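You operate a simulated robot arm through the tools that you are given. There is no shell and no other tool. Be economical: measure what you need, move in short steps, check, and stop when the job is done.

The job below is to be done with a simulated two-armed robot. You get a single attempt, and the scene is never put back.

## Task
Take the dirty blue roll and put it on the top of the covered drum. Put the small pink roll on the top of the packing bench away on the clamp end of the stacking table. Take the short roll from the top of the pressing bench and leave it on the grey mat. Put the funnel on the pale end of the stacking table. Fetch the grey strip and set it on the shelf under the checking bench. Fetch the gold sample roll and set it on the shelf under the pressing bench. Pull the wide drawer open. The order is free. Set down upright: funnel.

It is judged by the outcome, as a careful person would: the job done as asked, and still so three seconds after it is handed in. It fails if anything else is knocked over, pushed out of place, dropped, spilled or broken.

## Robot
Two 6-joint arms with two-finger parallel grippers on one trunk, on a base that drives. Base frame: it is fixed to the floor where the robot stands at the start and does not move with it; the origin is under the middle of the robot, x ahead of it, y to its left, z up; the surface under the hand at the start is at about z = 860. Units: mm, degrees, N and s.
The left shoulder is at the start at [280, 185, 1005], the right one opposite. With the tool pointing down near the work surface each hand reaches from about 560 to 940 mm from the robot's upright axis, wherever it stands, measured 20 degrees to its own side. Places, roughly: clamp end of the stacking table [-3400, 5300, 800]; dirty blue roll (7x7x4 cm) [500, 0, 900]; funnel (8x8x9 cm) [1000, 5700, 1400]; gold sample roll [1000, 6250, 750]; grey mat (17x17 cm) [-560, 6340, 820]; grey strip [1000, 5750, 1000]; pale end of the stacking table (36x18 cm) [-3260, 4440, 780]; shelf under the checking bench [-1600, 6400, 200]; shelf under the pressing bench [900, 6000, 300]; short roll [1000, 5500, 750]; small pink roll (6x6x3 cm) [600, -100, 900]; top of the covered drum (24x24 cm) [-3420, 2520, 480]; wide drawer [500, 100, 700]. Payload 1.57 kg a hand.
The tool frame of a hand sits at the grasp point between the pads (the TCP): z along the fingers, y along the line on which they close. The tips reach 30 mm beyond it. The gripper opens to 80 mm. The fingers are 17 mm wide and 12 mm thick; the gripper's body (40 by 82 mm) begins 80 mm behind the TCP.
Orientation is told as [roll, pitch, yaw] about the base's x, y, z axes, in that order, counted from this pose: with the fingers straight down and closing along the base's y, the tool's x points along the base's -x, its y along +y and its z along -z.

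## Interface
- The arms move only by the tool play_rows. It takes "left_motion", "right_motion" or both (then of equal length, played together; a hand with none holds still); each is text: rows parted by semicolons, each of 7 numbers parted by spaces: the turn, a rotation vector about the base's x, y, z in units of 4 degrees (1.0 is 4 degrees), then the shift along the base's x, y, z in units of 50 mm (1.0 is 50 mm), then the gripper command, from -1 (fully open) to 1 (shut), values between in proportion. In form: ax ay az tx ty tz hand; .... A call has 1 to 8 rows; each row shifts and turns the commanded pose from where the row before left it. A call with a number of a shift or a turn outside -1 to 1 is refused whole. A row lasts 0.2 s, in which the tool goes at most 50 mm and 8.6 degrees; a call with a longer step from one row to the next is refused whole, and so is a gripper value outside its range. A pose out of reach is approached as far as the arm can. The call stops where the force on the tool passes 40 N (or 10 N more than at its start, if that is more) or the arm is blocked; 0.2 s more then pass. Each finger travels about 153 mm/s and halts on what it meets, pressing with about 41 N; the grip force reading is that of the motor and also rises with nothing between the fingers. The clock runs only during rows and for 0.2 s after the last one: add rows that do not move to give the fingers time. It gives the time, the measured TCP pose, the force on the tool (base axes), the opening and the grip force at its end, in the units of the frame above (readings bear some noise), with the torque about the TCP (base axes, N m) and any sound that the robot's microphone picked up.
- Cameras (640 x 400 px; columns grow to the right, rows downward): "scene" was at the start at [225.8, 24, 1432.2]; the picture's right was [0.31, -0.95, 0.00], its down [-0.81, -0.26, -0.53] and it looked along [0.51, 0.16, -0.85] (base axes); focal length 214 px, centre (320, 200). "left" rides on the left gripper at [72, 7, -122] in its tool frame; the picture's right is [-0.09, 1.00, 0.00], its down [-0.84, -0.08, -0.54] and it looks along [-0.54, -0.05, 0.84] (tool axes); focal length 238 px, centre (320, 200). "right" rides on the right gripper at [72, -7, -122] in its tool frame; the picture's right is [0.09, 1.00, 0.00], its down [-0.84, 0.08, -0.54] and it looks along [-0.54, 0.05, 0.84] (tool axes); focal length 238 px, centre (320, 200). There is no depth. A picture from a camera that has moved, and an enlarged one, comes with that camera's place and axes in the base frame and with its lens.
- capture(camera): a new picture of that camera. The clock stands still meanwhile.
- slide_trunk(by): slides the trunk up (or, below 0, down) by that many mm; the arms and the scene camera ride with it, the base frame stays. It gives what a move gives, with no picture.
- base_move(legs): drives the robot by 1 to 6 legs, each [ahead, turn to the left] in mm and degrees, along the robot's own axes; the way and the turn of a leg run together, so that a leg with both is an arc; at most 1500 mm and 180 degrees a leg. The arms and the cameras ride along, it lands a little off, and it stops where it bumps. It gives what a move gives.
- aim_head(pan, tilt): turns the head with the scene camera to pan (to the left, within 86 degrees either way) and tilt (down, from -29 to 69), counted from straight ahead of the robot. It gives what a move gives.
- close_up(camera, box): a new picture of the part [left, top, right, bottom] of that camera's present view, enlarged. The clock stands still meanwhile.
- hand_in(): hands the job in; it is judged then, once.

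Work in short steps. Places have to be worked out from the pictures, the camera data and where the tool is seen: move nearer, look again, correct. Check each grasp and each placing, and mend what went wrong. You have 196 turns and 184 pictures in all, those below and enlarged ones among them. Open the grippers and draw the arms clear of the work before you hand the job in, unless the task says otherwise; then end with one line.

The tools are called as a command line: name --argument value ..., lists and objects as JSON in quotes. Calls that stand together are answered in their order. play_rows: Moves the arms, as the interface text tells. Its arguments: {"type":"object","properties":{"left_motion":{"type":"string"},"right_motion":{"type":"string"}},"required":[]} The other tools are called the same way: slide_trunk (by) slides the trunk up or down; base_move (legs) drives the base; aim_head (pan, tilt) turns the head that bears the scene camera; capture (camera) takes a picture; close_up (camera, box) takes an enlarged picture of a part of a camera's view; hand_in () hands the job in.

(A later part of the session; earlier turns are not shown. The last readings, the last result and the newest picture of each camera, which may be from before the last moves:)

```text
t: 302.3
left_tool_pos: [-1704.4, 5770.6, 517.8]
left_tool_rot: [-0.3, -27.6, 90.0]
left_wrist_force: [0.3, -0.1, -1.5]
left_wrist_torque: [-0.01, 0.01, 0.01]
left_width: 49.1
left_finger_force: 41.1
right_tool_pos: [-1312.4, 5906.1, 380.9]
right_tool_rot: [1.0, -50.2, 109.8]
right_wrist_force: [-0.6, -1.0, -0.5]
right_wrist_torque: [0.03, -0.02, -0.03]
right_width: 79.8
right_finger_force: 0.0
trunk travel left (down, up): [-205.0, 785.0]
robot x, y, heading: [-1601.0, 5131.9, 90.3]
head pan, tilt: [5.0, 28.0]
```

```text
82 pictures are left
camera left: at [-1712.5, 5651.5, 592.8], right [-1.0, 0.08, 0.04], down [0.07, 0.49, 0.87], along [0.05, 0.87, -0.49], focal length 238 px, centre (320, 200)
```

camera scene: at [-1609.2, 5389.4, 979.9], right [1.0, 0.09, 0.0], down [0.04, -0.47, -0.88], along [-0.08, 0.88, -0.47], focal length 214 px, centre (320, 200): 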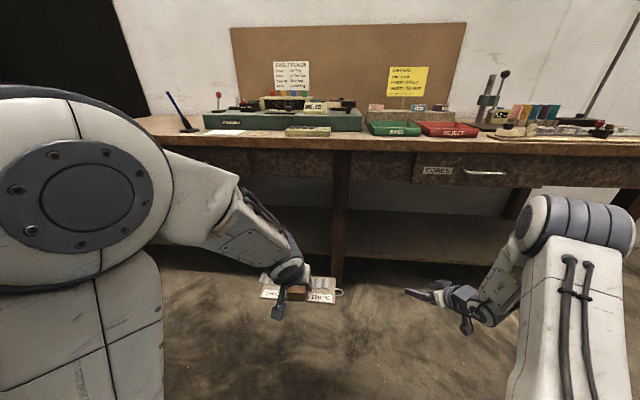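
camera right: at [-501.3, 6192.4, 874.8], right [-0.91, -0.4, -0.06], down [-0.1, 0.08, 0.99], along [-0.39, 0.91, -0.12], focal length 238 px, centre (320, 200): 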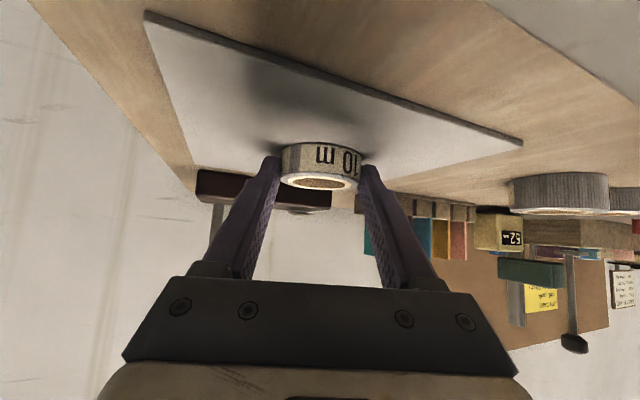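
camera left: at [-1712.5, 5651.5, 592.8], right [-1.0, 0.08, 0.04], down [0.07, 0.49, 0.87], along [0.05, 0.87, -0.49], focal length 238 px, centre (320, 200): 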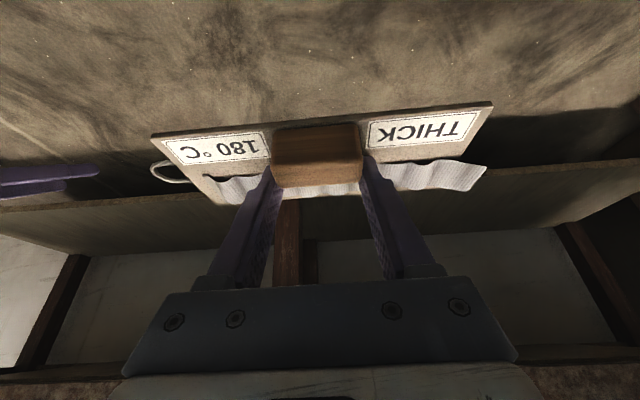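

Shelf (z≈200, front edge y≈6275) is empty left of the middle leg. Before driving in, fold the right arm back with its tool down so its elbow won't hit the bench.

play_rows --right_motion "-0.94 -0.34 0 0 -0.4 0.2 -1;-0.94 -0.34 0 0 -0.4 0.2 -1;-0.94 -0.34 0 0 -0.4 0.2 -1;-0.94 -0.34 0 0 -0.4 0.2 -1;-0.94 -0.34 0 0 -0.4 0.2 -1;-0.94 -0.34 0 0 -0.4 0.2 -1;-0.94 -0.34 0 0 -0.4 0.2 -1;-0.94 -0.34 0 0 -0.4 0.2 -1"

play_rows --right_motion "-0.94 -0.34 0 0 -0.7 0.2 -1;-0.94 -0.34 0 0 -0.7 0.2 -1;-0.94 -0.34 0 0 -0.7 0.2 -1;-0.94 -0.34 0 0 -0.7 0.2 -1;-0.5 -0.17 0 0 -0.5 0 -1"

capture --camera "scene"

```text
t: 304.1
left_tool_pos: [-1705.4, 5771.9, 517.7]
left_tool_rot: [-0.2, -27.7, 90.0]
left_wrist_force: [0.3, -0.6, -0.6]
left_wrist_torque: [-0.02, 0.0, -0.01]
left_width: 49.2
left_finger_force: 41.3
right_tool_pos: [-1311.9, 5744.7, 462.7]
right_tool_rot: [0.8, -18.2, 109.8]
right_wrist_force: [-0.3, 0.6, -0.6]
right_wrist_torque: [-0.01, 0.01, -0.04]
right_width: 80.0
right_finger_force: 0.0
trunk travel left (down, up): [-205.0, 785.0]
robot x, y, heading: [-1598.8, 5135.1, 90.1]
head pan, tilt: [5.0, 28.0]
```

```text
t: 305.3
left_tool_pos: [-1704.6, 5772.1, 518.0]
left_tool_rot: [-0.3, -27.6, 90.0]
left_wrist_force: [-0.7, -0.3, -1.4]
left_wrist_torque: [-0.01, -0.01, 0.01]
left_width: 49.3
left_finger_force: 41.2
right_tool_pos: [-1303.2, 5595.0, 511.2]
right_tool_rot: [1.0, 0.0, 109.8]
right_wrist_force: [0.2, 0.2, -0.3]
right_wrist_torque: [-0.02, 0.0, 0.02]
right_width: 79.9
right_finger_force: 0.0
right hand out of reach, approached as far as the arm can: row 4, 5
trunk travel left (down, up): [-205.0, 785.0]
robot x, y, heading: [-1602.4, 5134.5, 90.1]
head pan, tilt: [5.0, 28.0]
```

```text
81 pictures are left
camera scene: at [-1609.3, 5389.5, 980.0], right [1.0, 0.09, 0.0], down [0.04, -0.47, -0.88], along [-0.08, 0.88, -0.47], focal length 214 px, centre (320, 200)
```

scene: 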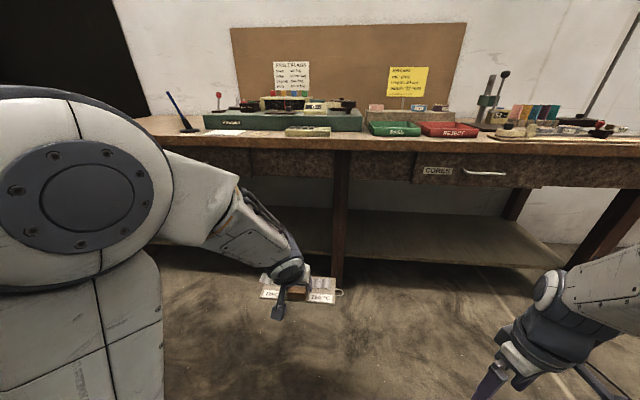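

Lower the left hand toward shelf height and shift it to x ≈ -1830, then drive in 260 mm and extend.

play_rows --left_motion "0 0 0 -0.42 0 -0.5 1;0 0 0 -0.42 0 -0.5 1;0 0 0 -0.42 0 -0.5 1;0 0 0 -0.42 0 -0.5 1;0 0 0 -0.42 0 -0.5 1;0 0 0 -0.42 0 -0.5 1"

base_move --legs '[[265, 0]]'

capture --camera "scene"

capture --camera "left"

```text
t: 306.7
left_tool_pos: [-1762.5, 5773.1, 451.5]
left_tool_rot: [0.1, -27.6, 90.1]
left_wrist_force: [0.5, 0.2, -1.0]
left_wrist_torque: [-0.03, 0.02, -0.05]
left_width: 49.3
left_finger_force: 40.6
left hand out of reach, approached as far as the arm can: row 2, 4, 5, 6
right_tool_pos: [-1304.2, 5595.6, 511.2]
right_tool_rot: [0.8, -0.1, 109.7]
right_wrist_force: [-0.1, -1.0, -1.1]
right_wrist_torque: [0.0, 0.0, -0.01]
right_width: 80.0
right_finger_force: 0.1
trunk travel left (down, up): [-205.0, 785.0]
robot x, y, heading: [-1601.1, 5132.2, 90.3]
head pan, tilt: [5.0, 28.0]
```

```text
t: 308.6
left_tool_pos: [-1763.4, 6038.0, 450.8]
left_tool_rot: [0.0, -27.6, 89.9]
left_wrist_force: [0.3, 0.6, -1.1]
left_wrist_torque: [0.01, 0.02, 0.01]
left_width: 49.1
left_finger_force: 41.1
right_tool_pos: [-1305.6, 5859.9, 511.8]
right_tool_rot: [0.9, -0.1, 109.9]
right_wrist_force: [0.2, 0.7, 1.0]
right_wrist_torque: [-0.01, 0.01, -0.04]
right_width: 80.3
right_finger_force: 0.1
trunk travel left (down, up): [-205.0, 785.0]
robot x, y, heading: [-1602.6, 5397.6, 90.1]
head pan, tilt: [5.0, 28.0]
```

```text
80 pictures are left
camera scene: at [-1610.4, 5653.8, 980.0], right [1.0, 0.09, 0.0], down [0.04, -0.47, -0.88], along [-0.08, 0.88, -0.47], focal length 214 px, centre (320, 200)
```

scene: 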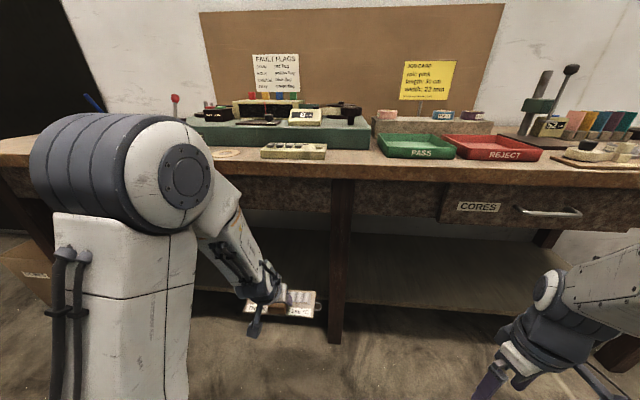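

```text
79 pictures are left
camera left: at [-1770.8, 5916.4, 526.1], right [-1.0, 0.08, 0.04], down [0.08, 0.49, 0.87], along [0.05, 0.87, -0.5], focal length 238 px, centre (320, 200)
```

left: 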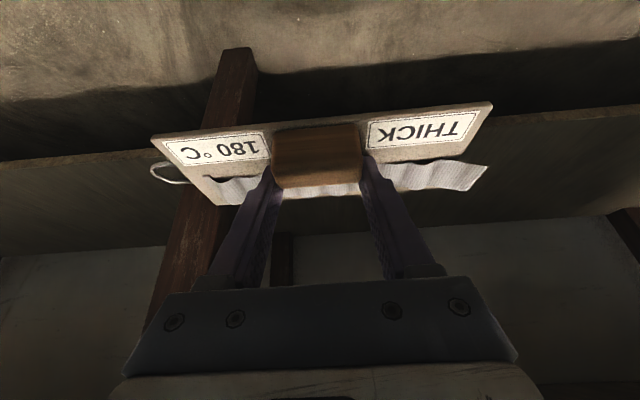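

Extend under the bench over the shelf.

play_rows --left_motion "0 0 0 -0.2 0.7 -0.4 1;0 0 0 -0.2 0.7 -0.4 1;0 0 0 -0.2 0.7 -0.3 1;0 0 0 -0.2 0.75 -0.25 1;0 0 0 -0.15 0.75 -0.25 1;0 0 0 -0.15 0.75 -0.25 1;0 0 0 -0.1 0.75 -0.25 1;0 0 0 -0.1 0.75 -0.25 1"

capture --camera "scene"

capture --camera "left"

```text
t: 310.4
left_tool_pos: [-1803.2, 6287.4, 340.4]
left_tool_rot: [10.8, -26.2, 73.5]
left_wrist_force: [2.6, -1.6, -0.6]
left_wrist_torque: [0.06, 0.11, 0.12]
left_width: 49.2
left_finger_force: 41.0
left hand out of reach, approached as far as the arm can: row 1, 2, 3, 6, 7
right_tool_pos: [-1304.6, 5858.5, 511.6]
right_tool_rot: [0.8, -0.1, 109.9]
right_wrist_force: [-0.3, 0.2, -0.3]
right_wrist_torque: [0.0, 0.03, 0.02]
right_width: 79.9
right_finger_force: 0.1
trunk travel left (down, up): [-205.0, 785.0]
robot x, y, heading: [-1599.3, 5399.0, 90.2]
head pan, tilt: [5.0, 28.0]
```

```text
78 pictures are left
camera scene: at [-1610.4, 5653.6, 980.1], right [1.0, 0.09, 0.0], down [0.04, -0.47, -0.88], along [-0.08, 0.88, -0.47], focal length 214 px, centre (320, 200)
```

scene: 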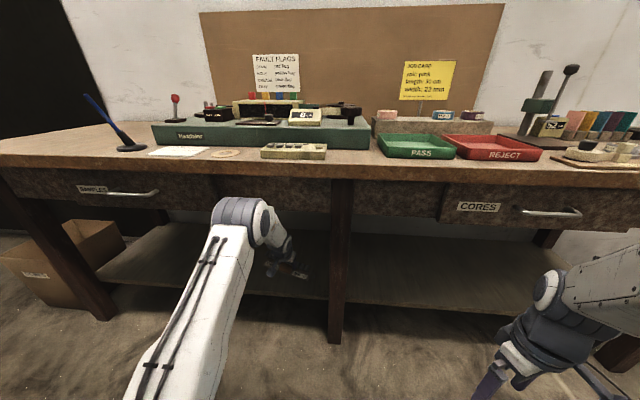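

```text
77 pictures are left
camera left: at [-1821.5, 6169.4, 417.9], right [-0.94, 0.28, 0.21], down [0.32, 0.45, 0.83], along [0.14, 0.85, -0.51], focal length 238 px, centre (320, 200)
```

left: 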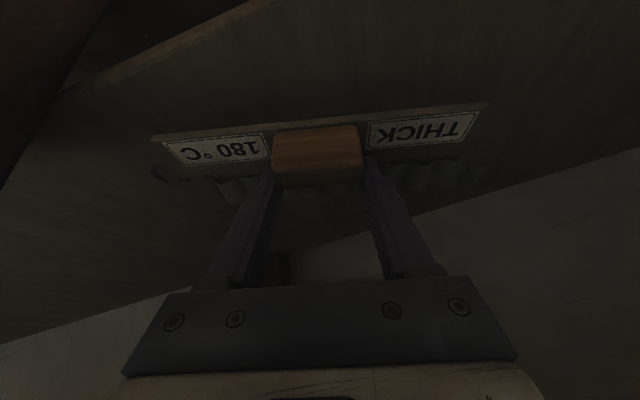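

The elbow seems to be nudging the bench apron and the tool has twisted. Back off 80 mm and correct the orientation first.

base_move --legs '[[-80, 0]]'

play_rows --left_motion "0 0 1 0 0 0 1;0 0 1 0 0 0 1;0 0 1 0 0 0 1;0 0 1 0 0 0 1;0 0 0 0 0 0 1"

capture --camera "scene"

```text
t: 311.4
left_tool_pos: [-1790.1, 6203.9, 339.4]
left_tool_rot: [-0.1, -27.6, 90.0]
left_wrist_force: [0.4, 0.3, -1.7]
left_wrist_torque: [-0.01, -0.04, -0.03]
left_width: 49.0
left_finger_force: 40.7
right_tool_pos: [-1304.0, 5778.5, 511.8]
right_tool_rot: [0.9, -0.1, 109.7]
right_wrist_force: [0.2, -0.4, -0.3]
right_wrist_torque: [-0.01, 0.01, 0.04]
right_width: 79.9
right_finger_force: 0.1
trunk travel left (down, up): [-205.0, 785.0]
robot x, y, heading: [-1601.4, 5316.8, 90.5]
head pan, tilt: [5.0, 28.0]
```

```text
t: 312.6
left_tool_pos: [-1790.4, 6205.8, 337.6]
left_tool_rot: [0.0, -27.6, 106.0]
left_wrist_force: [-0.1, 0.2, -0.3]
left_wrist_torque: [-0.01, -0.02, 0.01]
left_width: 49.1
left_finger_force: 40.9
right_tool_pos: [-1305.7, 5779.4, 511.5]
right_tool_rot: [0.9, -0.1, 109.9]
right_wrist_force: [0.2, 0.5, -1.6]
right_wrist_torque: [-0.07, 0.02, 0.03]
right_width: 80.1
right_finger_force: 0.1
trunk travel left (down, up): [-205.0, 785.0]
robot x, y, heading: [-1599.7, 5318.9, 90.5]
head pan, tilt: [5.0, 28.0]
```

```text
76 pictures are left
camera scene: at [-1610.2, 5573.0, 980.0], right [1.0, 0.09, 0.0], down [0.04, -0.47, -0.88], along [-0.08, 0.88, -0.47], focal length 214 px, centre (320, 200)
```

scene: 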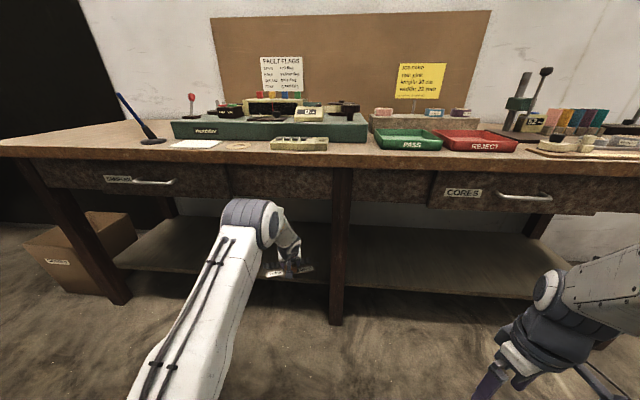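

Orientation recovered (I over-rotated; undo). Lower the trunk 150 mm so the elbow passes under the drawers, raising the hand relative to it.

play_rows --left_motion "0 0 -1 0 0 0.5 1;0 0 -1 0 0 0.5 1;0 0 -1 0 0 0.5 1;0 0 -1 0 0 0.4 1;0 0 0 0 0 0 1"

slide_trunk --by -150

capture --camera "scene"

```text
t: 313.8
left_tool_pos: [-1791.7, 6205.6, 434.3]
left_tool_rot: [-0.1, -27.6, 90.0]
left_wrist_force: [1.2, 0.2, -0.9]
left_wrist_torque: [0.0, -0.01, 0.01]
left_width: 49.0
left_finger_force: 41.2
right_tool_pos: [-1303.7, 5778.9, 510.9]
right_tool_rot: [0.9, -0.2, 109.8]
right_wrist_force: [0.5, -0.3, 0.3]
right_wrist_torque: [-0.01, -0.01, -0.01]
right_width: 79.7
right_finger_force: 0.0
trunk travel left (down, up): [-205.0, 785.0]
robot x, y, heading: [-1599.7, 5313.9, 90.1]
head pan, tilt: [5.0, 28.0]
```

```text
t: 315.6
left_tool_pos: [-1790.3, 6205.0, 284.7]
left_tool_rot: [0.1, -27.6, 90.0]
left_wrist_force: [-0.5, 0.0, -1.2]
left_wrist_torque: [-0.01, -0.06, -0.02]
left_width: 48.9
left_finger_force: 41.4
right_tool_pos: [-1304.5, 5779.1, 360.7]
right_tool_rot: [0.9, -0.2, 109.9]
right_wrist_force: [0.2, 0.2, 1.1]
right_wrist_torque: [0.03, 0.03, -0.05]
right_width: 79.8
right_finger_force: 0.1
trunk travel left (down, up): [-55.0, 935.0]
robot x, y, heading: [-1600.4, 5320.3, 90.2]
head pan, tilt: [5.0, 28.0]
```

```text
75 pictures are left
camera scene: at [-1610.2, 5572.9, 830.0], right [1.0, 0.09, 0.0], down [0.04, -0.47, -0.88], along [-0.08, 0.88, -0.47], focal length 214 px, centre (320, 200)
```

scene: 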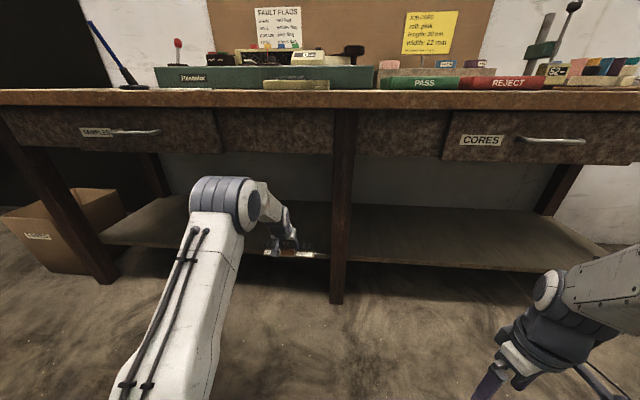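

Elbow height is marginal, so I extend the arm 60 mm (elbow drops) and drive only 50 mm.

play_rows --left_motion "0 0 0 0 0.65 0.1 1;0 0 0 0 0.65 0.1 1;0 0 0 0 0 0 1"

base_move --legs '[[50, 0]]'

capture --camera "left"

capture --camera "scene"

```text
t: 316.4
left_tool_pos: [-1789.2, 6272.2, 296.7]
left_tool_rot: [0.0, -27.5, 90.0]
left_wrist_force: [-0.2, 0.8, -1.3]
left_wrist_torque: [-0.01, 0.0, 0.0]
left_width: 49.2
left_finger_force: 40.9
right_tool_pos: [-1305.0, 5777.9, 361.7]
right_tool_rot: [0.9, -0.1, 109.8]
right_wrist_force: [-0.2, -0.6, -0.8]
right_wrist_torque: [-0.01, 0.0, -0.02]
right_width: 80.2
right_finger_force: 0.1
trunk travel left (down, up): [-55.0, 935.0]
robot x, y, heading: [-1602.2, 5322.7, 90.1]
head pan, tilt: [5.0, 28.0]
```

```text
t: 317.3
left_tool_pos: [-1789.7, 6324.2, 296.7]
left_tool_rot: [0.0, -27.7, 90.1]
left_wrist_force: [-0.5, -0.1, -0.8]
left_wrist_torque: [-0.06, 0.0, 0.0]
left_width: 49.1
left_finger_force: 40.6
right_tool_pos: [-1306.1, 5829.5, 361.6]
right_tool_rot: [0.9, 0.0, 109.8]
right_wrist_force: [0.6, -1.4, 0.2]
right_wrist_torque: [-0.02, 0.0, -0.02]
right_width: 80.1
right_finger_force: 0.1
trunk travel left (down, up): [-55.0, 935.0]
robot x, y, heading: [-1601.1, 5367.8, 90.5]
head pan, tilt: [5.0, 28.0]
```

```text
74 pictures are left
camera left: at [-1797.3, 6202.8, 371.9], right [-1.0, 0.08, 0.04], down [0.08, 0.49, 0.87], along [0.05, 0.87, -0.5], focal length 238 px, centre (320, 200)
```

left: 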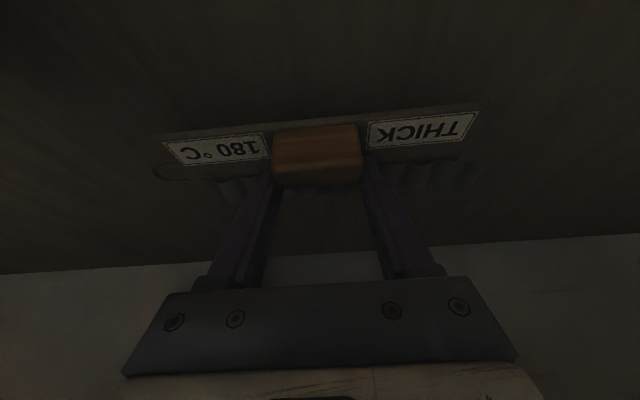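

```text
73 pictures are left
camera scene: at [-1610.6, 5623.8, 830.0], right [1.0, 0.09, 0.0], down [0.04, -0.47, -0.88], along [-0.08, 0.88, -0.47], focal length 214 px, centre (320, 200)
```

scene: 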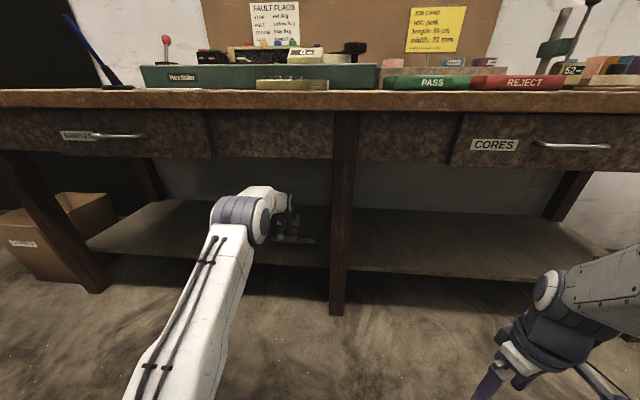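

Elbow is clear and the card is over the shelf. Go 20 mm deeper and lower until contact.

play_rows --left_motion "0 0 0 0 0.4 -0.3 1;0 0 0 0 0 -0.4 1;0 0 0 0 0 -0.2 1;0 0 0 0 0 -0.1 1;0 0 0 0 0 -0.1 1;0 0 0 0 0 -0.1 1;0 0 0 0 0 -0.1 1;0 0 0 0 0 -0.1 1"

```text
t: 318.2
left_tool_pos: [-1791.7, 6348.4, 262.5]
left_tool_rot: [0.0, -28.7, 90.0]
left_wrist_force: [-0.1, -3.3, 11.3]
left_wrist_torque: [-0.38, -0.03, -0.05]
left_width: 49.2
left_finger_force: 40.3
right_tool_pos: [-1305.5, 5829.7, 360.5]
right_tool_rot: [0.9, 0.0, 109.9]
right_wrist_force: [-1.0, -0.8, 0.4]
right_wrist_torque: [-0.03, 0.01, 0.0]
right_width: 79.7
right_finger_force: 0.0
trunk travel left (down, up): [-55.0, 935.0]
robot x, y, heading: [-1606.0, 5368.8, 90.4]
head pan, tilt: [5.0, 28.0]
stopped in row 4 (left hand): the force on the tool passed its limit at 46 N (the readings are from after the stop); the commanded pose is now the measured one
```

Contact with the shelf. Open and withdraw up along the tool axis, then check.

play_rows --left_motion "0 0 0 0 0 0 0.2;0 0 0 0 0 0 -1;0 0 0 0 0 0 -1;0 0 0 0 -0.2 0.4 -1;0 0 0 0 -0.3 0.5 -1;0 0 0 0 -0.5 0.4 -1;0 0 0 0 -0.7 0.2 -1"

capture --camera "left"

```text
t: 319.8
left_tool_pos: [-1792.7, 6260.0, 334.0]
left_tool_rot: [0.0, -28.3, 90.1]
left_wrist_force: [0.5, 0.9, -0.5]
left_wrist_torque: [0.03, -0.02, -0.03]
left_width: 79.9
left_finger_force: 0.0
right_tool_pos: [-1305.2, 5829.2, 361.7]
right_tool_rot: [0.9, -0.1, 109.8]
right_wrist_force: [-0.4, -0.3, -0.2]
right_wrist_torque: [-0.02, 0.0, -0.01]
right_width: 80.3
right_finger_force: 0.1
trunk travel left (down, up): [-55.0, 935.0]
robot x, y, heading: [-1602.0, 5367.3, 90.3]
head pan, tilt: [5.0, 28.0]
```

```text
72 pictures are left
camera left: at [-1799.6, 6138.2, 408.0], right [-1.0, 0.08, 0.04], down [0.08, 0.48, 0.87], along [0.05, 0.87, -0.48], focal length 238 px, centre (320, 200)
```

left: 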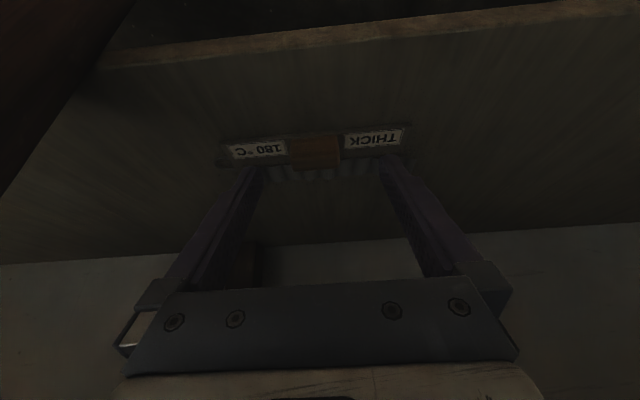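

Grey strip lies on the shelf. Back out, raise the trunk, and check the post position on the way back to the pressing bench for the funnel.

base_move --legs '[[-330, 0]]'

slide_trunk --by 400

slide_trunk --by 350

base_move --legs '[[0, -90], [1000, 0]]'

aim_head --pan 0 --tilt 15

capture --camera "scene"

```text
t: 322.0
left_tool_pos: [-1785.8, 5927.3, 333.8]
left_tool_rot: [0.0, -28.5, 89.7]
left_wrist_force: [1.1, 0.1, 0.0]
left_wrist_torque: [0.0, 0.0, -0.02]
left_width: 80.1
left_finger_force: 0.0
right_tool_pos: [-1301.9, 5492.5, 360.8]
right_tool_rot: [0.9, -0.2, 109.5]
right_wrist_force: [0.7, 0.5, 0.4]
right_wrist_torque: [0.01, -0.01, -0.02]
right_width: 79.9
right_finger_force: 0.1
trunk travel left (down, up): [-55.0, 935.0]
robot x, y, heading: [-1599.2, 5036.5, 90.1]
head pan, tilt: [5.0, 28.0]
```

```text
t: 325.8
left_tool_pos: [-1786.0, 5927.0, 733.6]
left_tool_rot: [0.0, -28.5, 89.7]
left_wrist_force: [1.2, 0.3, -0.4]
left_wrist_torque: [-0.02, -0.01, -0.03]
left_width: 80.1
left_finger_force: 0.1
right_tool_pos: [-1300.4, 5493.3, 761.4]
right_tool_rot: [0.9, -0.1, 109.6]
right_wrist_force: [0.1, -0.1, -0.6]
right_wrist_torque: [0.05, -0.02, -0.01]
right_width: 79.9
right_finger_force: 0.0
trunk travel left (down, up): [-455.0, 535.0]
robot x, y, heading: [-1602.2, 5034.7, 90.0]
head pan, tilt: [5.0, 28.0]
```

```text
t: 329.2
left_tool_pos: [-1786.1, 5926.1, 1084.9]
left_tool_rot: [0.1, -28.4, 89.7]
left_wrist_force: [-0.1, 0.4, 0.8]
left_wrist_torque: [-0.02, 0.0, -0.01]
left_width: 79.6
left_finger_force: 0.1
right_tool_pos: [-1302.0, 5492.9, 1110.2]
right_tool_rot: [1.1, 0.0, 109.5]
right_wrist_force: [0.2, 0.9, 0.1]
right_wrist_torque: [0.0, -0.02, -0.01]
right_width: 79.9
right_finger_force: 0.1
trunk travel left (down, up): [-805.0, 185.0]
robot x, y, heading: [-1599.7, 5037.2, 89.7]
head pan, tilt: [5.0, 28.0]
```

```text
t: 338.2
left_tool_pos: [290.1, 5175.9, 1084.5]
left_tool_rot: [0.0, -28.4, -2.2]
left_wrist_force: [-0.4, 0.1, -0.5]
left_wrist_torque: [0.02, 0.01, -0.01]
left_width: 79.9
left_finger_force: 0.1
right_tool_pos: [-159.0, 4706.7, 1111.4]
right_tool_rot: [0.9, -0.1, 17.6]
right_wrist_force: [0.0, 0.0, -0.3]
right_wrist_torque: [-0.01, -0.02, 0.02]
right_width: 80.2
right_finger_force: 0.1
trunk travel left (down, up): [-805.0, 185.0]
robot x, y, heading: [-609.8, 5017.0, -1.8]
head pan, tilt: [5.0, 28.0]
```

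```text
t: 339.0
left_tool_pos: [291.6, 5175.9, 1084.9]
left_tool_rot: [0.1, -28.3, -2.2]
left_wrist_force: [-1.2, 0.6, -0.6]
left_wrist_torque: [-0.02, -0.01, 0.01]
left_width: 80.0
left_finger_force: 0.1
right_tool_pos: [-158.2, 4705.8, 1110.3]
right_tool_rot: [0.9, -0.1, 17.7]
right_wrist_force: [0.0, 0.1, 0.3]
right_wrist_torque: [0.0, -0.05, -0.01]
right_width: 79.8
right_finger_force: 0.0
trunk travel left (down, up): [-805.0, 185.0]
robot x, y, heading: [-603.2, 5019.4, -2.2]
head pan, tilt: [0.0, 15.0]
```

```text
71 pictures are left
camera scene: at [-352.9, 5014.3, 1601.0], right [-0.03, -1.0, 0.0], down [-0.26, 0.01, -0.97], along [0.97, -0.03, -0.26], focal length 214 px, centre (320, 200)
```

scene: 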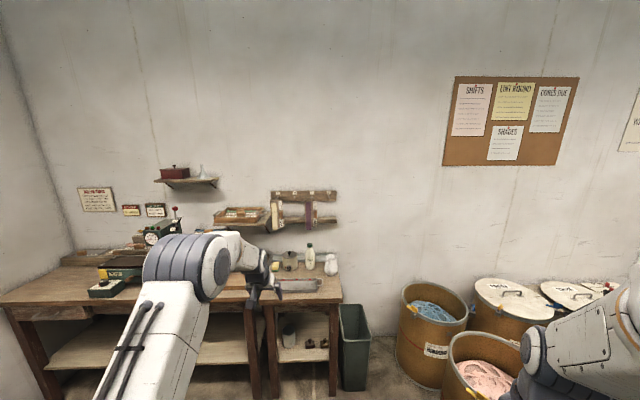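

Fold the left arm in, then drive to about (130, 5920) facing the bench.

play_rows --left_motion "0 0.9 0 -0.9 0.1 0.2 -1;0 0.9 0 -0.9 0.1 0.2 -1;0 0.9 0 -0.9 0.1 0.2 -1;0 0.9 0 -0.9 0.1 0.1 -1;0 0.9 0 -0.9 0.1 0 -1;0 0.9 0 -0.9 0.1 0 -1;0 0.9 0 -0.6 0.1 0 -1;0 0.7 0 0 0 0 -1"

base_move --legs '[[0, 53], [1170, 0], [0, -51]]'

slide_trunk --by 170

aim_head --pan -10 --tilt 28

capture --camera "scene"

```text
t: 340.8
left_tool_pos: [-7.3, 5209.9, 1118.8]
left_tool_rot: [-1.0, -0.4, -1.9]
left_wrist_force: [0.0, 1.5, 0.4]
left_wrist_torque: [0.05, -0.04, -0.03]
left_width: 80.0
left_finger_force: 0.0
right_tool_pos: [-158.9, 4706.8, 1110.4]
right_tool_rot: [0.8, -0.1, 17.5]
right_wrist_force: [-0.8, 0.4, 0.1]
right_wrist_torque: [0.02, 0.01, 0.01]
right_width: 79.9
right_finger_force: 0.1
trunk travel left (down, up): [-805.0, 185.0]
robot x, y, heading: [-608.1, 5018.8, -1.6]
head pan, tilt: [0.0, 15.0]
```

```text
t: 351.5
left_tool_pos: [740.7, 6171.2, 1119.1]
left_tool_rot: [-1.0, -0.5, 0.4]
left_wrist_force: [-0.2, -0.6, 0.1]
left_wrist_torque: [-0.01, 0.02, -0.01]
left_width: 80.0
left_finger_force: 0.0
right_tool_pos: [609.6, 5661.5, 1111.2]
right_tool_rot: [0.9, -0.1, 19.9]
right_wrist_force: [0.2, -0.2, 0.1]
right_wrist_torque: [0.0, -0.02, 0.01]
right_width: 80.0
right_finger_force: 0.1
trunk travel left (down, up): [-805.0, 185.0]
robot x, y, heading: [146.7, 5961.4, 0.6]
head pan, tilt: [0.0, 15.0]
```

```text
t: 353.4
left_tool_pos: [741.3, 6171.6, 1289.6]
left_tool_rot: [-1.0, -0.4, 0.4]
left_wrist_force: [-0.1, 0.4, 0.3]
left_wrist_torque: [0.0, 0.0, 0.01]
left_width: 80.0
left_finger_force: 0.1
right_tool_pos: [610.1, 5663.5, 1280.9]
right_tool_rot: [1.0, -0.1, 19.9]
right_wrist_force: [-0.4, 0.5, -0.8]
right_wrist_torque: [0.04, -0.01, 0.02]
right_width: 80.2
right_finger_force: 0.0
trunk travel left (down, up): [-975.0, 15.0]
robot x, y, heading: [151.1, 5954.3, 0.6]
head pan, tilt: [0.0, 15.0]
```

```text
t: 354.2
left_tool_pos: [741.8, 6171.3, 1288.9]
left_tool_rot: [-1.0, -0.4, 0.4]
left_wrist_force: [0.8, 0.5, -0.1]
left_wrist_torque: [0.0, 0.02, -0.01]
left_width: 79.9
left_finger_force: 0.1
right_tool_pos: [610.1, 5662.1, 1282.0]
right_tool_rot: [1.0, -0.1, 19.8]
right_wrist_force: [0.3, -0.4, 0.2]
right_wrist_torque: [0.02, 0.03, -0.01]
right_width: 79.8
right_finger_force: 0.1
trunk travel left (down, up): [-975.0, 15.0]
robot x, y, heading: [151.8, 5960.9, 0.4]
head pan, tilt: [-10.0, 28.0]
```

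```text
70 pictures are left
camera scene: at [399.7, 5946.3, 1750.1], right [-0.17, -0.99, 0.0], down [-0.46, 0.08, -0.88], along [0.87, -0.15, -0.47], focal length 214 px, centre (320, 200)
```

scene: 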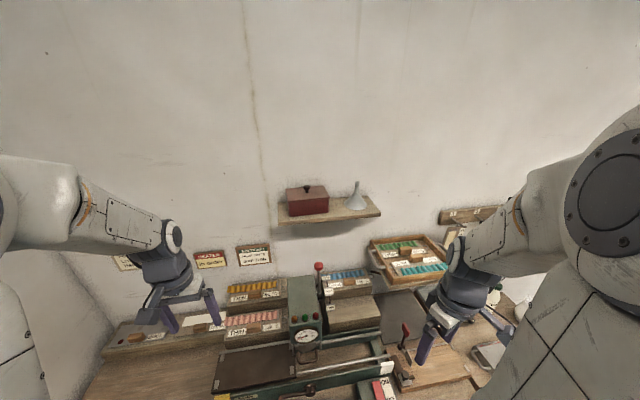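

Funnel at about (1028, 5708), base z ≈ 1372. Zoom in on it and the tray.

close_up --camera "scene" --box '[270, 160, 470, 300]'

```text
2.86 times, centred on (370, 230) of scene
camera zoom: at [399.7, 5946.3, 1750.1], right [-0.17, -0.99, 0.0], down [-0.46, 0.08, -0.88], along [0.87, -0.15, -0.47], focal length 613 px, centre (177, 114)
```

zoom: 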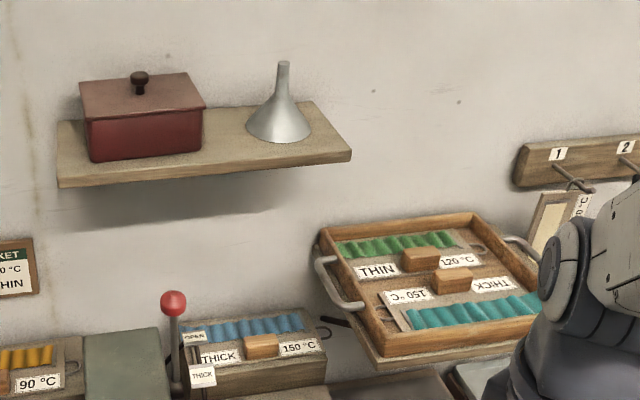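

Bring the right hand up to a pre-grasp in front of and above the funnel's spout, tilting 45° forward.

play_rows --right_motion "0 -1 -0.45 0.5 0.08 0.6 -0.3;0 -1 -0.45 0.5 0.08 0.6 -0.3;0 -1 -0.45 0.5 0.08 0.6 -0.3;0 -1 -0.45 0.5 0.08 0.6 -0.3;0 -1 -0.45 0.5 0.08 0.5 -0.3;0 -1 -0.45 0.6 0.08 0.5 -0.3;0 -1 -0.45 0.6 0.08 0.4 -0.3;0 -1 -0.45 0.6 0.08 0.3 -0.3"

play_rows --right_motion "0 -1 -0.45 0.6 0.08 0.2 -0.3;0 -1 -0.45 0.6 0.08 0.2 -0.3;0 -1 -0.4 0.6 0.08 0.2 -0.3;0 0 0 0 0 0 -0.3"

capture --camera "right"

capture --camera "scene"

```text
t: 356.0
left_tool_pos: [741.5, 6171.9, 1288.8]
left_tool_rot: [-0.9, -0.4, 0.4]
left_wrist_force: [-0.3, 0.3, -0.3]
left_wrist_torque: [0.02, -0.02, 0.0]
left_width: 80.0
left_finger_force: 0.1
right_tool_pos: [826.7, 5695.2, 1485.7]
right_tool_rot: [-6.7, -31.3, 7.3]
right_wrist_force: [0.6, 0.7, -0.1]
right_wrist_torque: [-0.01, 0.02, 0.0]
right_width: 51.9
right_finger_force: 0.1
trunk travel left (down, up): [-975.0, 15.0]
robot x, y, heading: [153.4, 5957.4, 0.1]
head pan, tilt: [-10.0, 28.0]
```

```text
t: 357.0
left_tool_pos: [741.6, 6172.4, 1288.4]
left_tool_rot: [-1.1, -0.4, 0.5]
left_wrist_force: [-0.1, -0.5, -0.1]
left_wrist_torque: [0.02, 0.02, -0.02]
left_width: 80.0
left_finger_force: 0.0
right_tool_pos: [914.7, 5706.2, 1514.4]
right_tool_rot: [-8.2, -43.1, 2.9]
right_wrist_force: [-1.0, -0.7, 0.4]
right_wrist_torque: [0.0, 0.0, -0.04]
right_width: 52.1
right_finger_force: 0.0
trunk travel left (down, up): [-975.0, 15.0]
robot x, y, heading: [151.8, 5957.1, 0.4]
head pan, tilt: [-10.0, 28.0]
```

```text
68 pictures are left
camera right: at [777.5, 5709.4, 1555.8], right [-0.02, 0.99, -0.17], down [0.24, 0.17, 0.96], along [0.97, -0.02, -0.24], focal length 238 px, centre (320, 200)
```

right: 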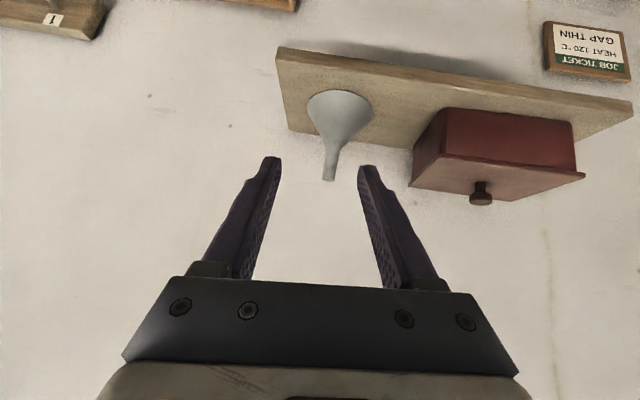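

```text
67 pictures are left
camera scene: at [399.9, 5946.3, 1750.0], right [-0.17, -0.99, 0.0], down [-0.46, 0.08, -0.88], along [0.87, -0.15, -0.47], focal length 214 px, centre (320, 200)
```

scene: 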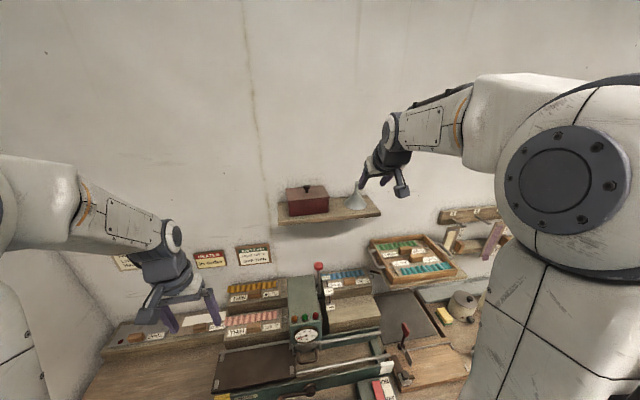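

Fix the roll drift and line up 80 mm before the spout.

play_rows --right_motion "0.75 -0.25 0.35 0.5 0.05 -0.05 -0.3;0.75 -0.25 0.35 0.5 0.05 -0.05 -0.3;0 0 0 0 0 0 -0.3"

capture --camera "right"

```text
t: 357.8
left_tool_pos: [741.3, 6171.3, 1289.8]
left_tool_rot: [-1.0, -0.3, 0.3]
left_wrist_force: [0.5, 0.0, 0.4]
left_wrist_torque: [0.02, -0.02, -0.01]
left_width: 80.1
left_finger_force: 0.1
right_tool_pos: [962.7, 5711.7, 1510.0]
right_tool_rot: [0.3, -45.1, -0.1]
right_wrist_force: [-0.3, 0.3, 0.1]
right_wrist_torque: [0.0, 0.01, -0.01]
right_width: 52.0
right_finger_force: 0.1
trunk travel left (down, up): [-975.0, 15.0]
robot x, y, heading: [150.3, 5957.4, 0.4]
head pan, tilt: [-10.0, 28.0]
```

```text
66 pictures are left
camera right: at [824.6, 5704.4, 1545.9], right [-0.07, 1.0, -0.06], down [0.2, 0.07, 0.98], along [0.98, 0.05, -0.21], focal length 238 px, centre (320, 200)
```

right: 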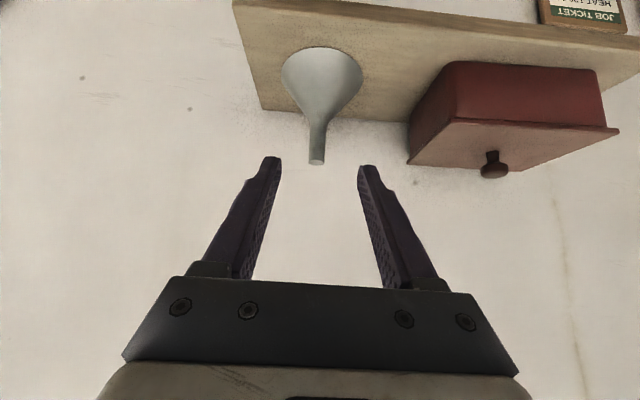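

Funnel axis confirmed at (1026, 5709), spout top z ≈ 1468. Advance and close gently around the spout.

play_rows --right_motion "0 0 0 0.41 -0.02 -0.38 -0.3;0 0 0 0.41 -0.02 -0.38 -0.3;0 0 0 0.41 -0.02 -0.38 -0.3;0 0 0 0 0 0 -0.3"

capture --camera "right"

```text
t: 358.8
left_tool_pos: [742.1, 6170.2, 1288.4]
left_tool_rot: [-1.0, -0.4, 0.4]
left_wrist_force: [-0.2, -0.3, -0.3]
left_wrist_torque: [-0.02, 0.0, 0.0]
left_width: 80.0
left_finger_force: 0.0
right_tool_pos: [1025.1, 5705.8, 1452.4]
right_tool_rot: [0.2, -45.2, -0.1]
right_wrist_force: [0.8, 0.2, -0.6]
right_wrist_torque: [0.01, -0.01, -0.01]
right_width: 52.0
right_finger_force: 0.1
trunk travel left (down, up): [-975.0, 15.0]
robot x, y, heading: [152.0, 5956.9, 0.6]
head pan, tilt: [-10.0, 28.0]
```

```text
65 pictures are left
camera right: at [885.8, 5698.8, 1488.3], right [-0.07, 1.0, -0.06], down [0.2, 0.07, 0.98], along [0.98, 0.05, -0.21], focal length 238 px, centre (320, 200)
```

right: 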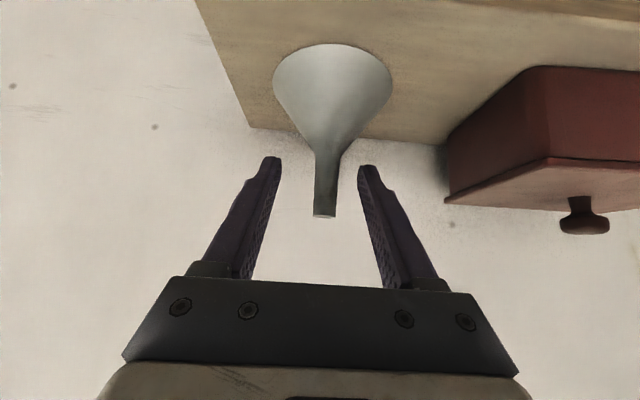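

Spout is between the fingers. Close.

play_rows --right_motion "0 0 0 0 0.05 0 -0.3;0 0 0 0 0 0 0.3;0 0 0 0 0 0 1;0 0 0 0 0 0 1;0 0 0 0 0 0 1"

capture --camera "right"

```text
t: 360.0
left_tool_pos: [742.0, 6171.5, 1289.0]
left_tool_rot: [-1.0, -0.4, 0.4]
left_wrist_force: [-1.0, -0.4, 0.2]
left_wrist_torque: [0.01, 0.02, 0.0]
left_width: 79.9
left_finger_force: 0.0
right_tool_pos: [1024.2, 5710.4, 1454.2]
right_tool_rot: [0.3, -45.2, -0.2]
right_wrist_force: [1.0, -0.3, 0.3]
right_wrist_torque: [-0.01, 0.0, 0.0]
right_width: 14.0
right_finger_force: 30.7
trunk travel left (down, up): [-975.0, 15.0]
robot x, y, heading: [146.9, 5954.9, 0.4]
head pan, tilt: [-10.0, 28.0]
```

```text
64 pictures are left
camera right: at [886.3, 5702.3, 1489.1], right [-0.07, 1.0, -0.06], down [0.2, 0.07, 0.98], along [0.98, 0.05, -0.21], focal length 238 px, centre (320, 200)
```

right: 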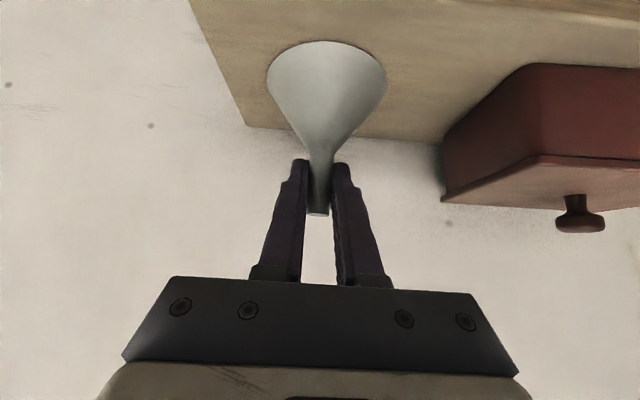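

Spout gripped (14 mm). Lift and withdraw.

play_rows --right_motion "0 0 0 0 0 0.4 1;0 0 0 0 0 0.6 1;0 0 0 -0.5 0 0.5 1;0 0 0 -0.8 0 0.2 1;0 0 0 -0.9 0 0 1;0 0 0 -0.9 0 0 1;0 0 0 -0.8 0 0 1;0 0 0 -0.6 0 0 1"

capture --camera "right"

```text
t: 361.8
left_tool_pos: [741.3, 6171.8, 1287.8]
left_tool_rot: [-1.1, -0.4, 0.3]
left_wrist_force: [-0.1, 0.5, 0.2]
left_wrist_torque: [-0.02, 0.02, 0.0]
left_width: 80.1
left_finger_force: 0.1
right_tool_pos: [809.6, 5712.5, 1537.4]
right_tool_rot: [0.2, -45.0, -0.1]
right_wrist_force: [0.3, -0.9, -0.8]
right_wrist_torque: [0.01, 0.03, 0.01]
right_width: 14.2
right_finger_force: 30.9
right hand out of reach, approached as far as the arm can: row 8
trunk travel left (down, up): [-975.0, 15.0]
robot x, y, heading: [148.7, 5959.6, 0.4]
head pan, tilt: [-10.0, 28.0]
```

```text
63 pictures are left
camera right: at [670.3, 5705.3, 1574.7], right [-0.07, 1.0, -0.06], down [0.21, 0.07, 0.98], along [0.98, 0.05, -0.21], focal length 238 px, centre (320, 200)
```

right: 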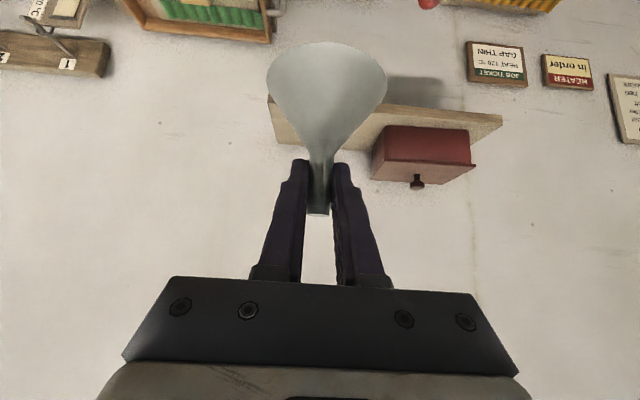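

Funnel held upright. Drive out: arc back from the bench, turn west, go to about (-2000, 4900).

base_move --legs '[[0, 35], [-600, 0], [0, 168], [1000, 0], [750, 0]]'

aim_head --pan 0 --tilt 35

capture --camera "scene"

capture --camera "right"

```text
t: 382.1
left_tool_pos: [-2356.4, 4427.5, 1289.4]
left_tool_rot: [-1.0, -0.4, -153.7]
left_wrist_force: [-0.1, 0.8, -0.1]
left_wrist_torque: [-0.02, -0.02, 0.0]
left_width: 80.0
left_finger_force: 0.0
right_tool_pos: [-2618.0, 4810.1, 1538.2]
right_tool_rot: [0.2, -45.1, -154.1]
right_wrist_force: [0.6, -0.3, -0.3]
right_wrist_torque: [-0.01, -0.03, -0.02]
right_width: 14.1
right_finger_force: 29.6
trunk travel left (down, up): [-975.0, 15.0]
robot x, y, heading: [-1918.0, 4876.1, -153.6]
head pan, tilt: [-10.0, 28.0]
```

```text
t: 382.9
left_tool_pos: [-2355.9, 4427.4, 1288.9]
left_tool_rot: [-1.0, -0.5, -153.6]
left_wrist_force: [0.2, 0.2, 0.4]
left_wrist_torque: [0.01, -0.01, 0.0]
left_width: 80.0
left_finger_force: 0.0
right_tool_pos: [-2617.5, 4809.2, 1537.8]
right_tool_rot: [0.3, -45.2, -154.3]
right_wrist_force: [-0.3, -0.3, -0.4]
right_wrist_torque: [-0.01, 0.02, -0.01]
right_width: 14.3
right_finger_force: 30.6
trunk travel left (down, up): [-975.0, 15.0]
robot x, y, heading: [-1915.3, 4876.3, -153.5]
head pan, tilt: [0.0, 35.0]
```

```text
62 pictures are left
camera scene: at [-2140.4, 4770.3, 1739.1], right [-0.44, 0.9, 0.0], down [0.51, 0.25, -0.82], along [-0.74, -0.36, -0.57], focal length 214 px, centre (320, 200)
```

scene: 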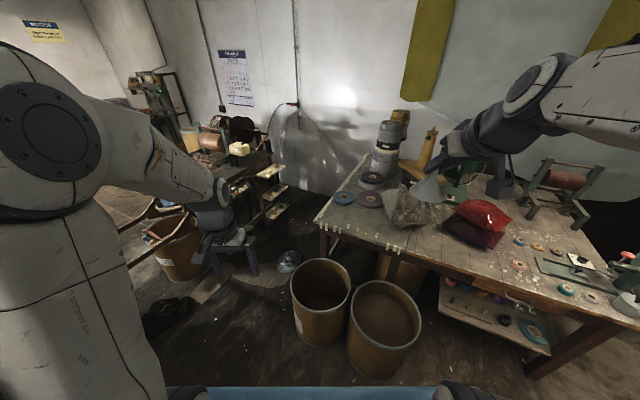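

```text
61 pictures are left
camera right: at [-2498.4, 4875.9, 1575.1], right [0.49, -0.87, -0.06], down [-0.15, -0.16, 0.98], along [-0.86, -0.47, -0.21], focal length 238 px, centre (320, 200)
```

right: 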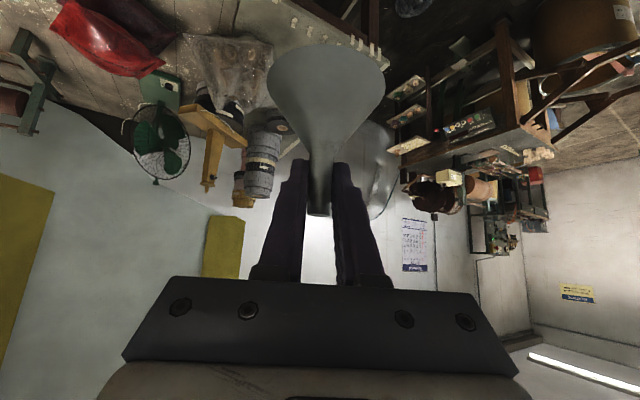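

Zoom on the table's left (pale) end.

close_up --camera "scene" --box '[290, 150, 450, 270]'

```text
3.33 times, centred on (370, 210) of scene
camera zoom: at [-2140.4, 4770.3, 1739.1], right [-0.44, 0.9, 0.0], down [0.51, 0.25, -0.82], along [-0.74, -0.36, -0.57], focal length 715 px, centre (153, 167)
```

zoom: 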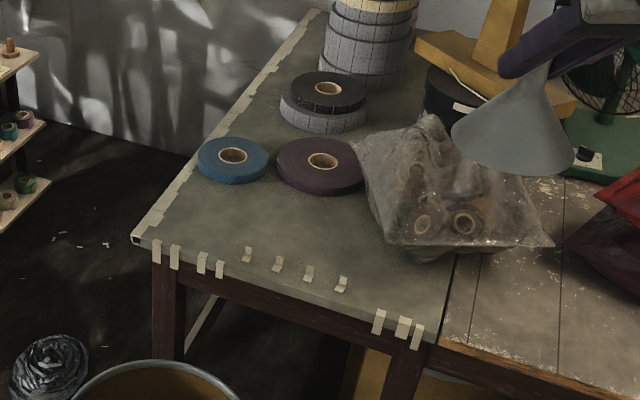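

The pale taped end has a free area around (-3275, 4435). I'll approach from the south-east, beside the drums: drive to about (-2480, 3960) and turn to heading 140°.

base_move --legs '[[0, 31.8], [1076, 0], [0, -98.3]]'

aim_head --pan 0 --tilt 45

capture --camera "scene"

```text
t: 392.1
left_tool_pos: [-3022.7, 3691.4, 1288.3]
left_tool_rot: [-1.1, -0.4, -171.8]
left_wrist_force: [0.0, -0.4, -0.1]
left_wrist_torque: [0.05, -0.01, 0.03]
left_width: 80.0
left_finger_force: 0.0
right_tool_pos: [-3153.1, 4137.1, 1539.3]
right_tool_rot: [0.1, -45.1, -172.1]
right_wrist_force: [-0.1, -0.6, -1.4]
right_wrist_torque: [0.07, 0.02, -0.05]
right_width: 14.0
right_finger_force: 30.9
trunk travel left (down, up): [-975.0, 15.0]
robot x, y, heading: [-2467.4, 3985.5, -171.8]
head pan, tilt: [0.0, 35.0]
stopped in leg 3: the robot was blocked; the commanded pose is now the measured one
```

```text
t: 392.8
left_tool_pos: [-3024.0, 3693.5, 1288.4]
left_tool_rot: [-1.0, -0.5, -171.8]
left_wrist_force: [-0.2, -1.1, 0.7]
left_wrist_torque: [0.04, 0.02, -0.02]
left_width: 80.0
left_finger_force: 0.2
right_tool_pos: [-3152.5, 4139.7, 1538.6]
right_tool_rot: [0.2, -45.0, -172.4]
right_wrist_force: [1.2, -0.5, 0.5]
right_wrist_torque: [0.01, 0.01, 0.0]
right_width: 14.2
right_finger_force: 30.7
trunk travel left (down, up): [-975.0, 15.0]
robot x, y, heading: [-2466.4, 3986.9, -171.9]
head pan, tilt: [0.0, 45.0]
```

```text
59 pictures are left
camera scene: at [-2705.5, 3953.5, 1724.3], right [-0.14, 0.99, 0.0], down [0.7, 0.1, -0.71], along [-0.7, -0.1, -0.71], focal length 214 px, centre (320, 200)
```

scene: 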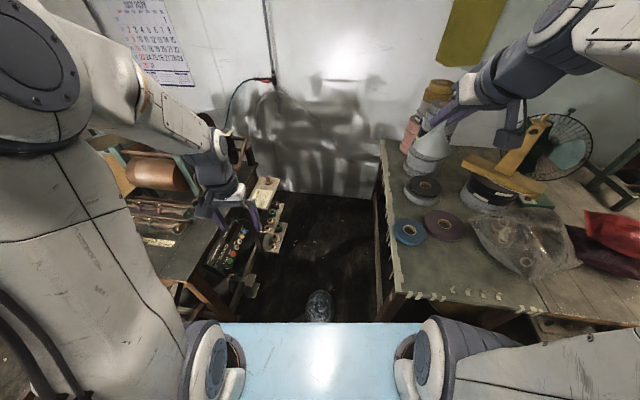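

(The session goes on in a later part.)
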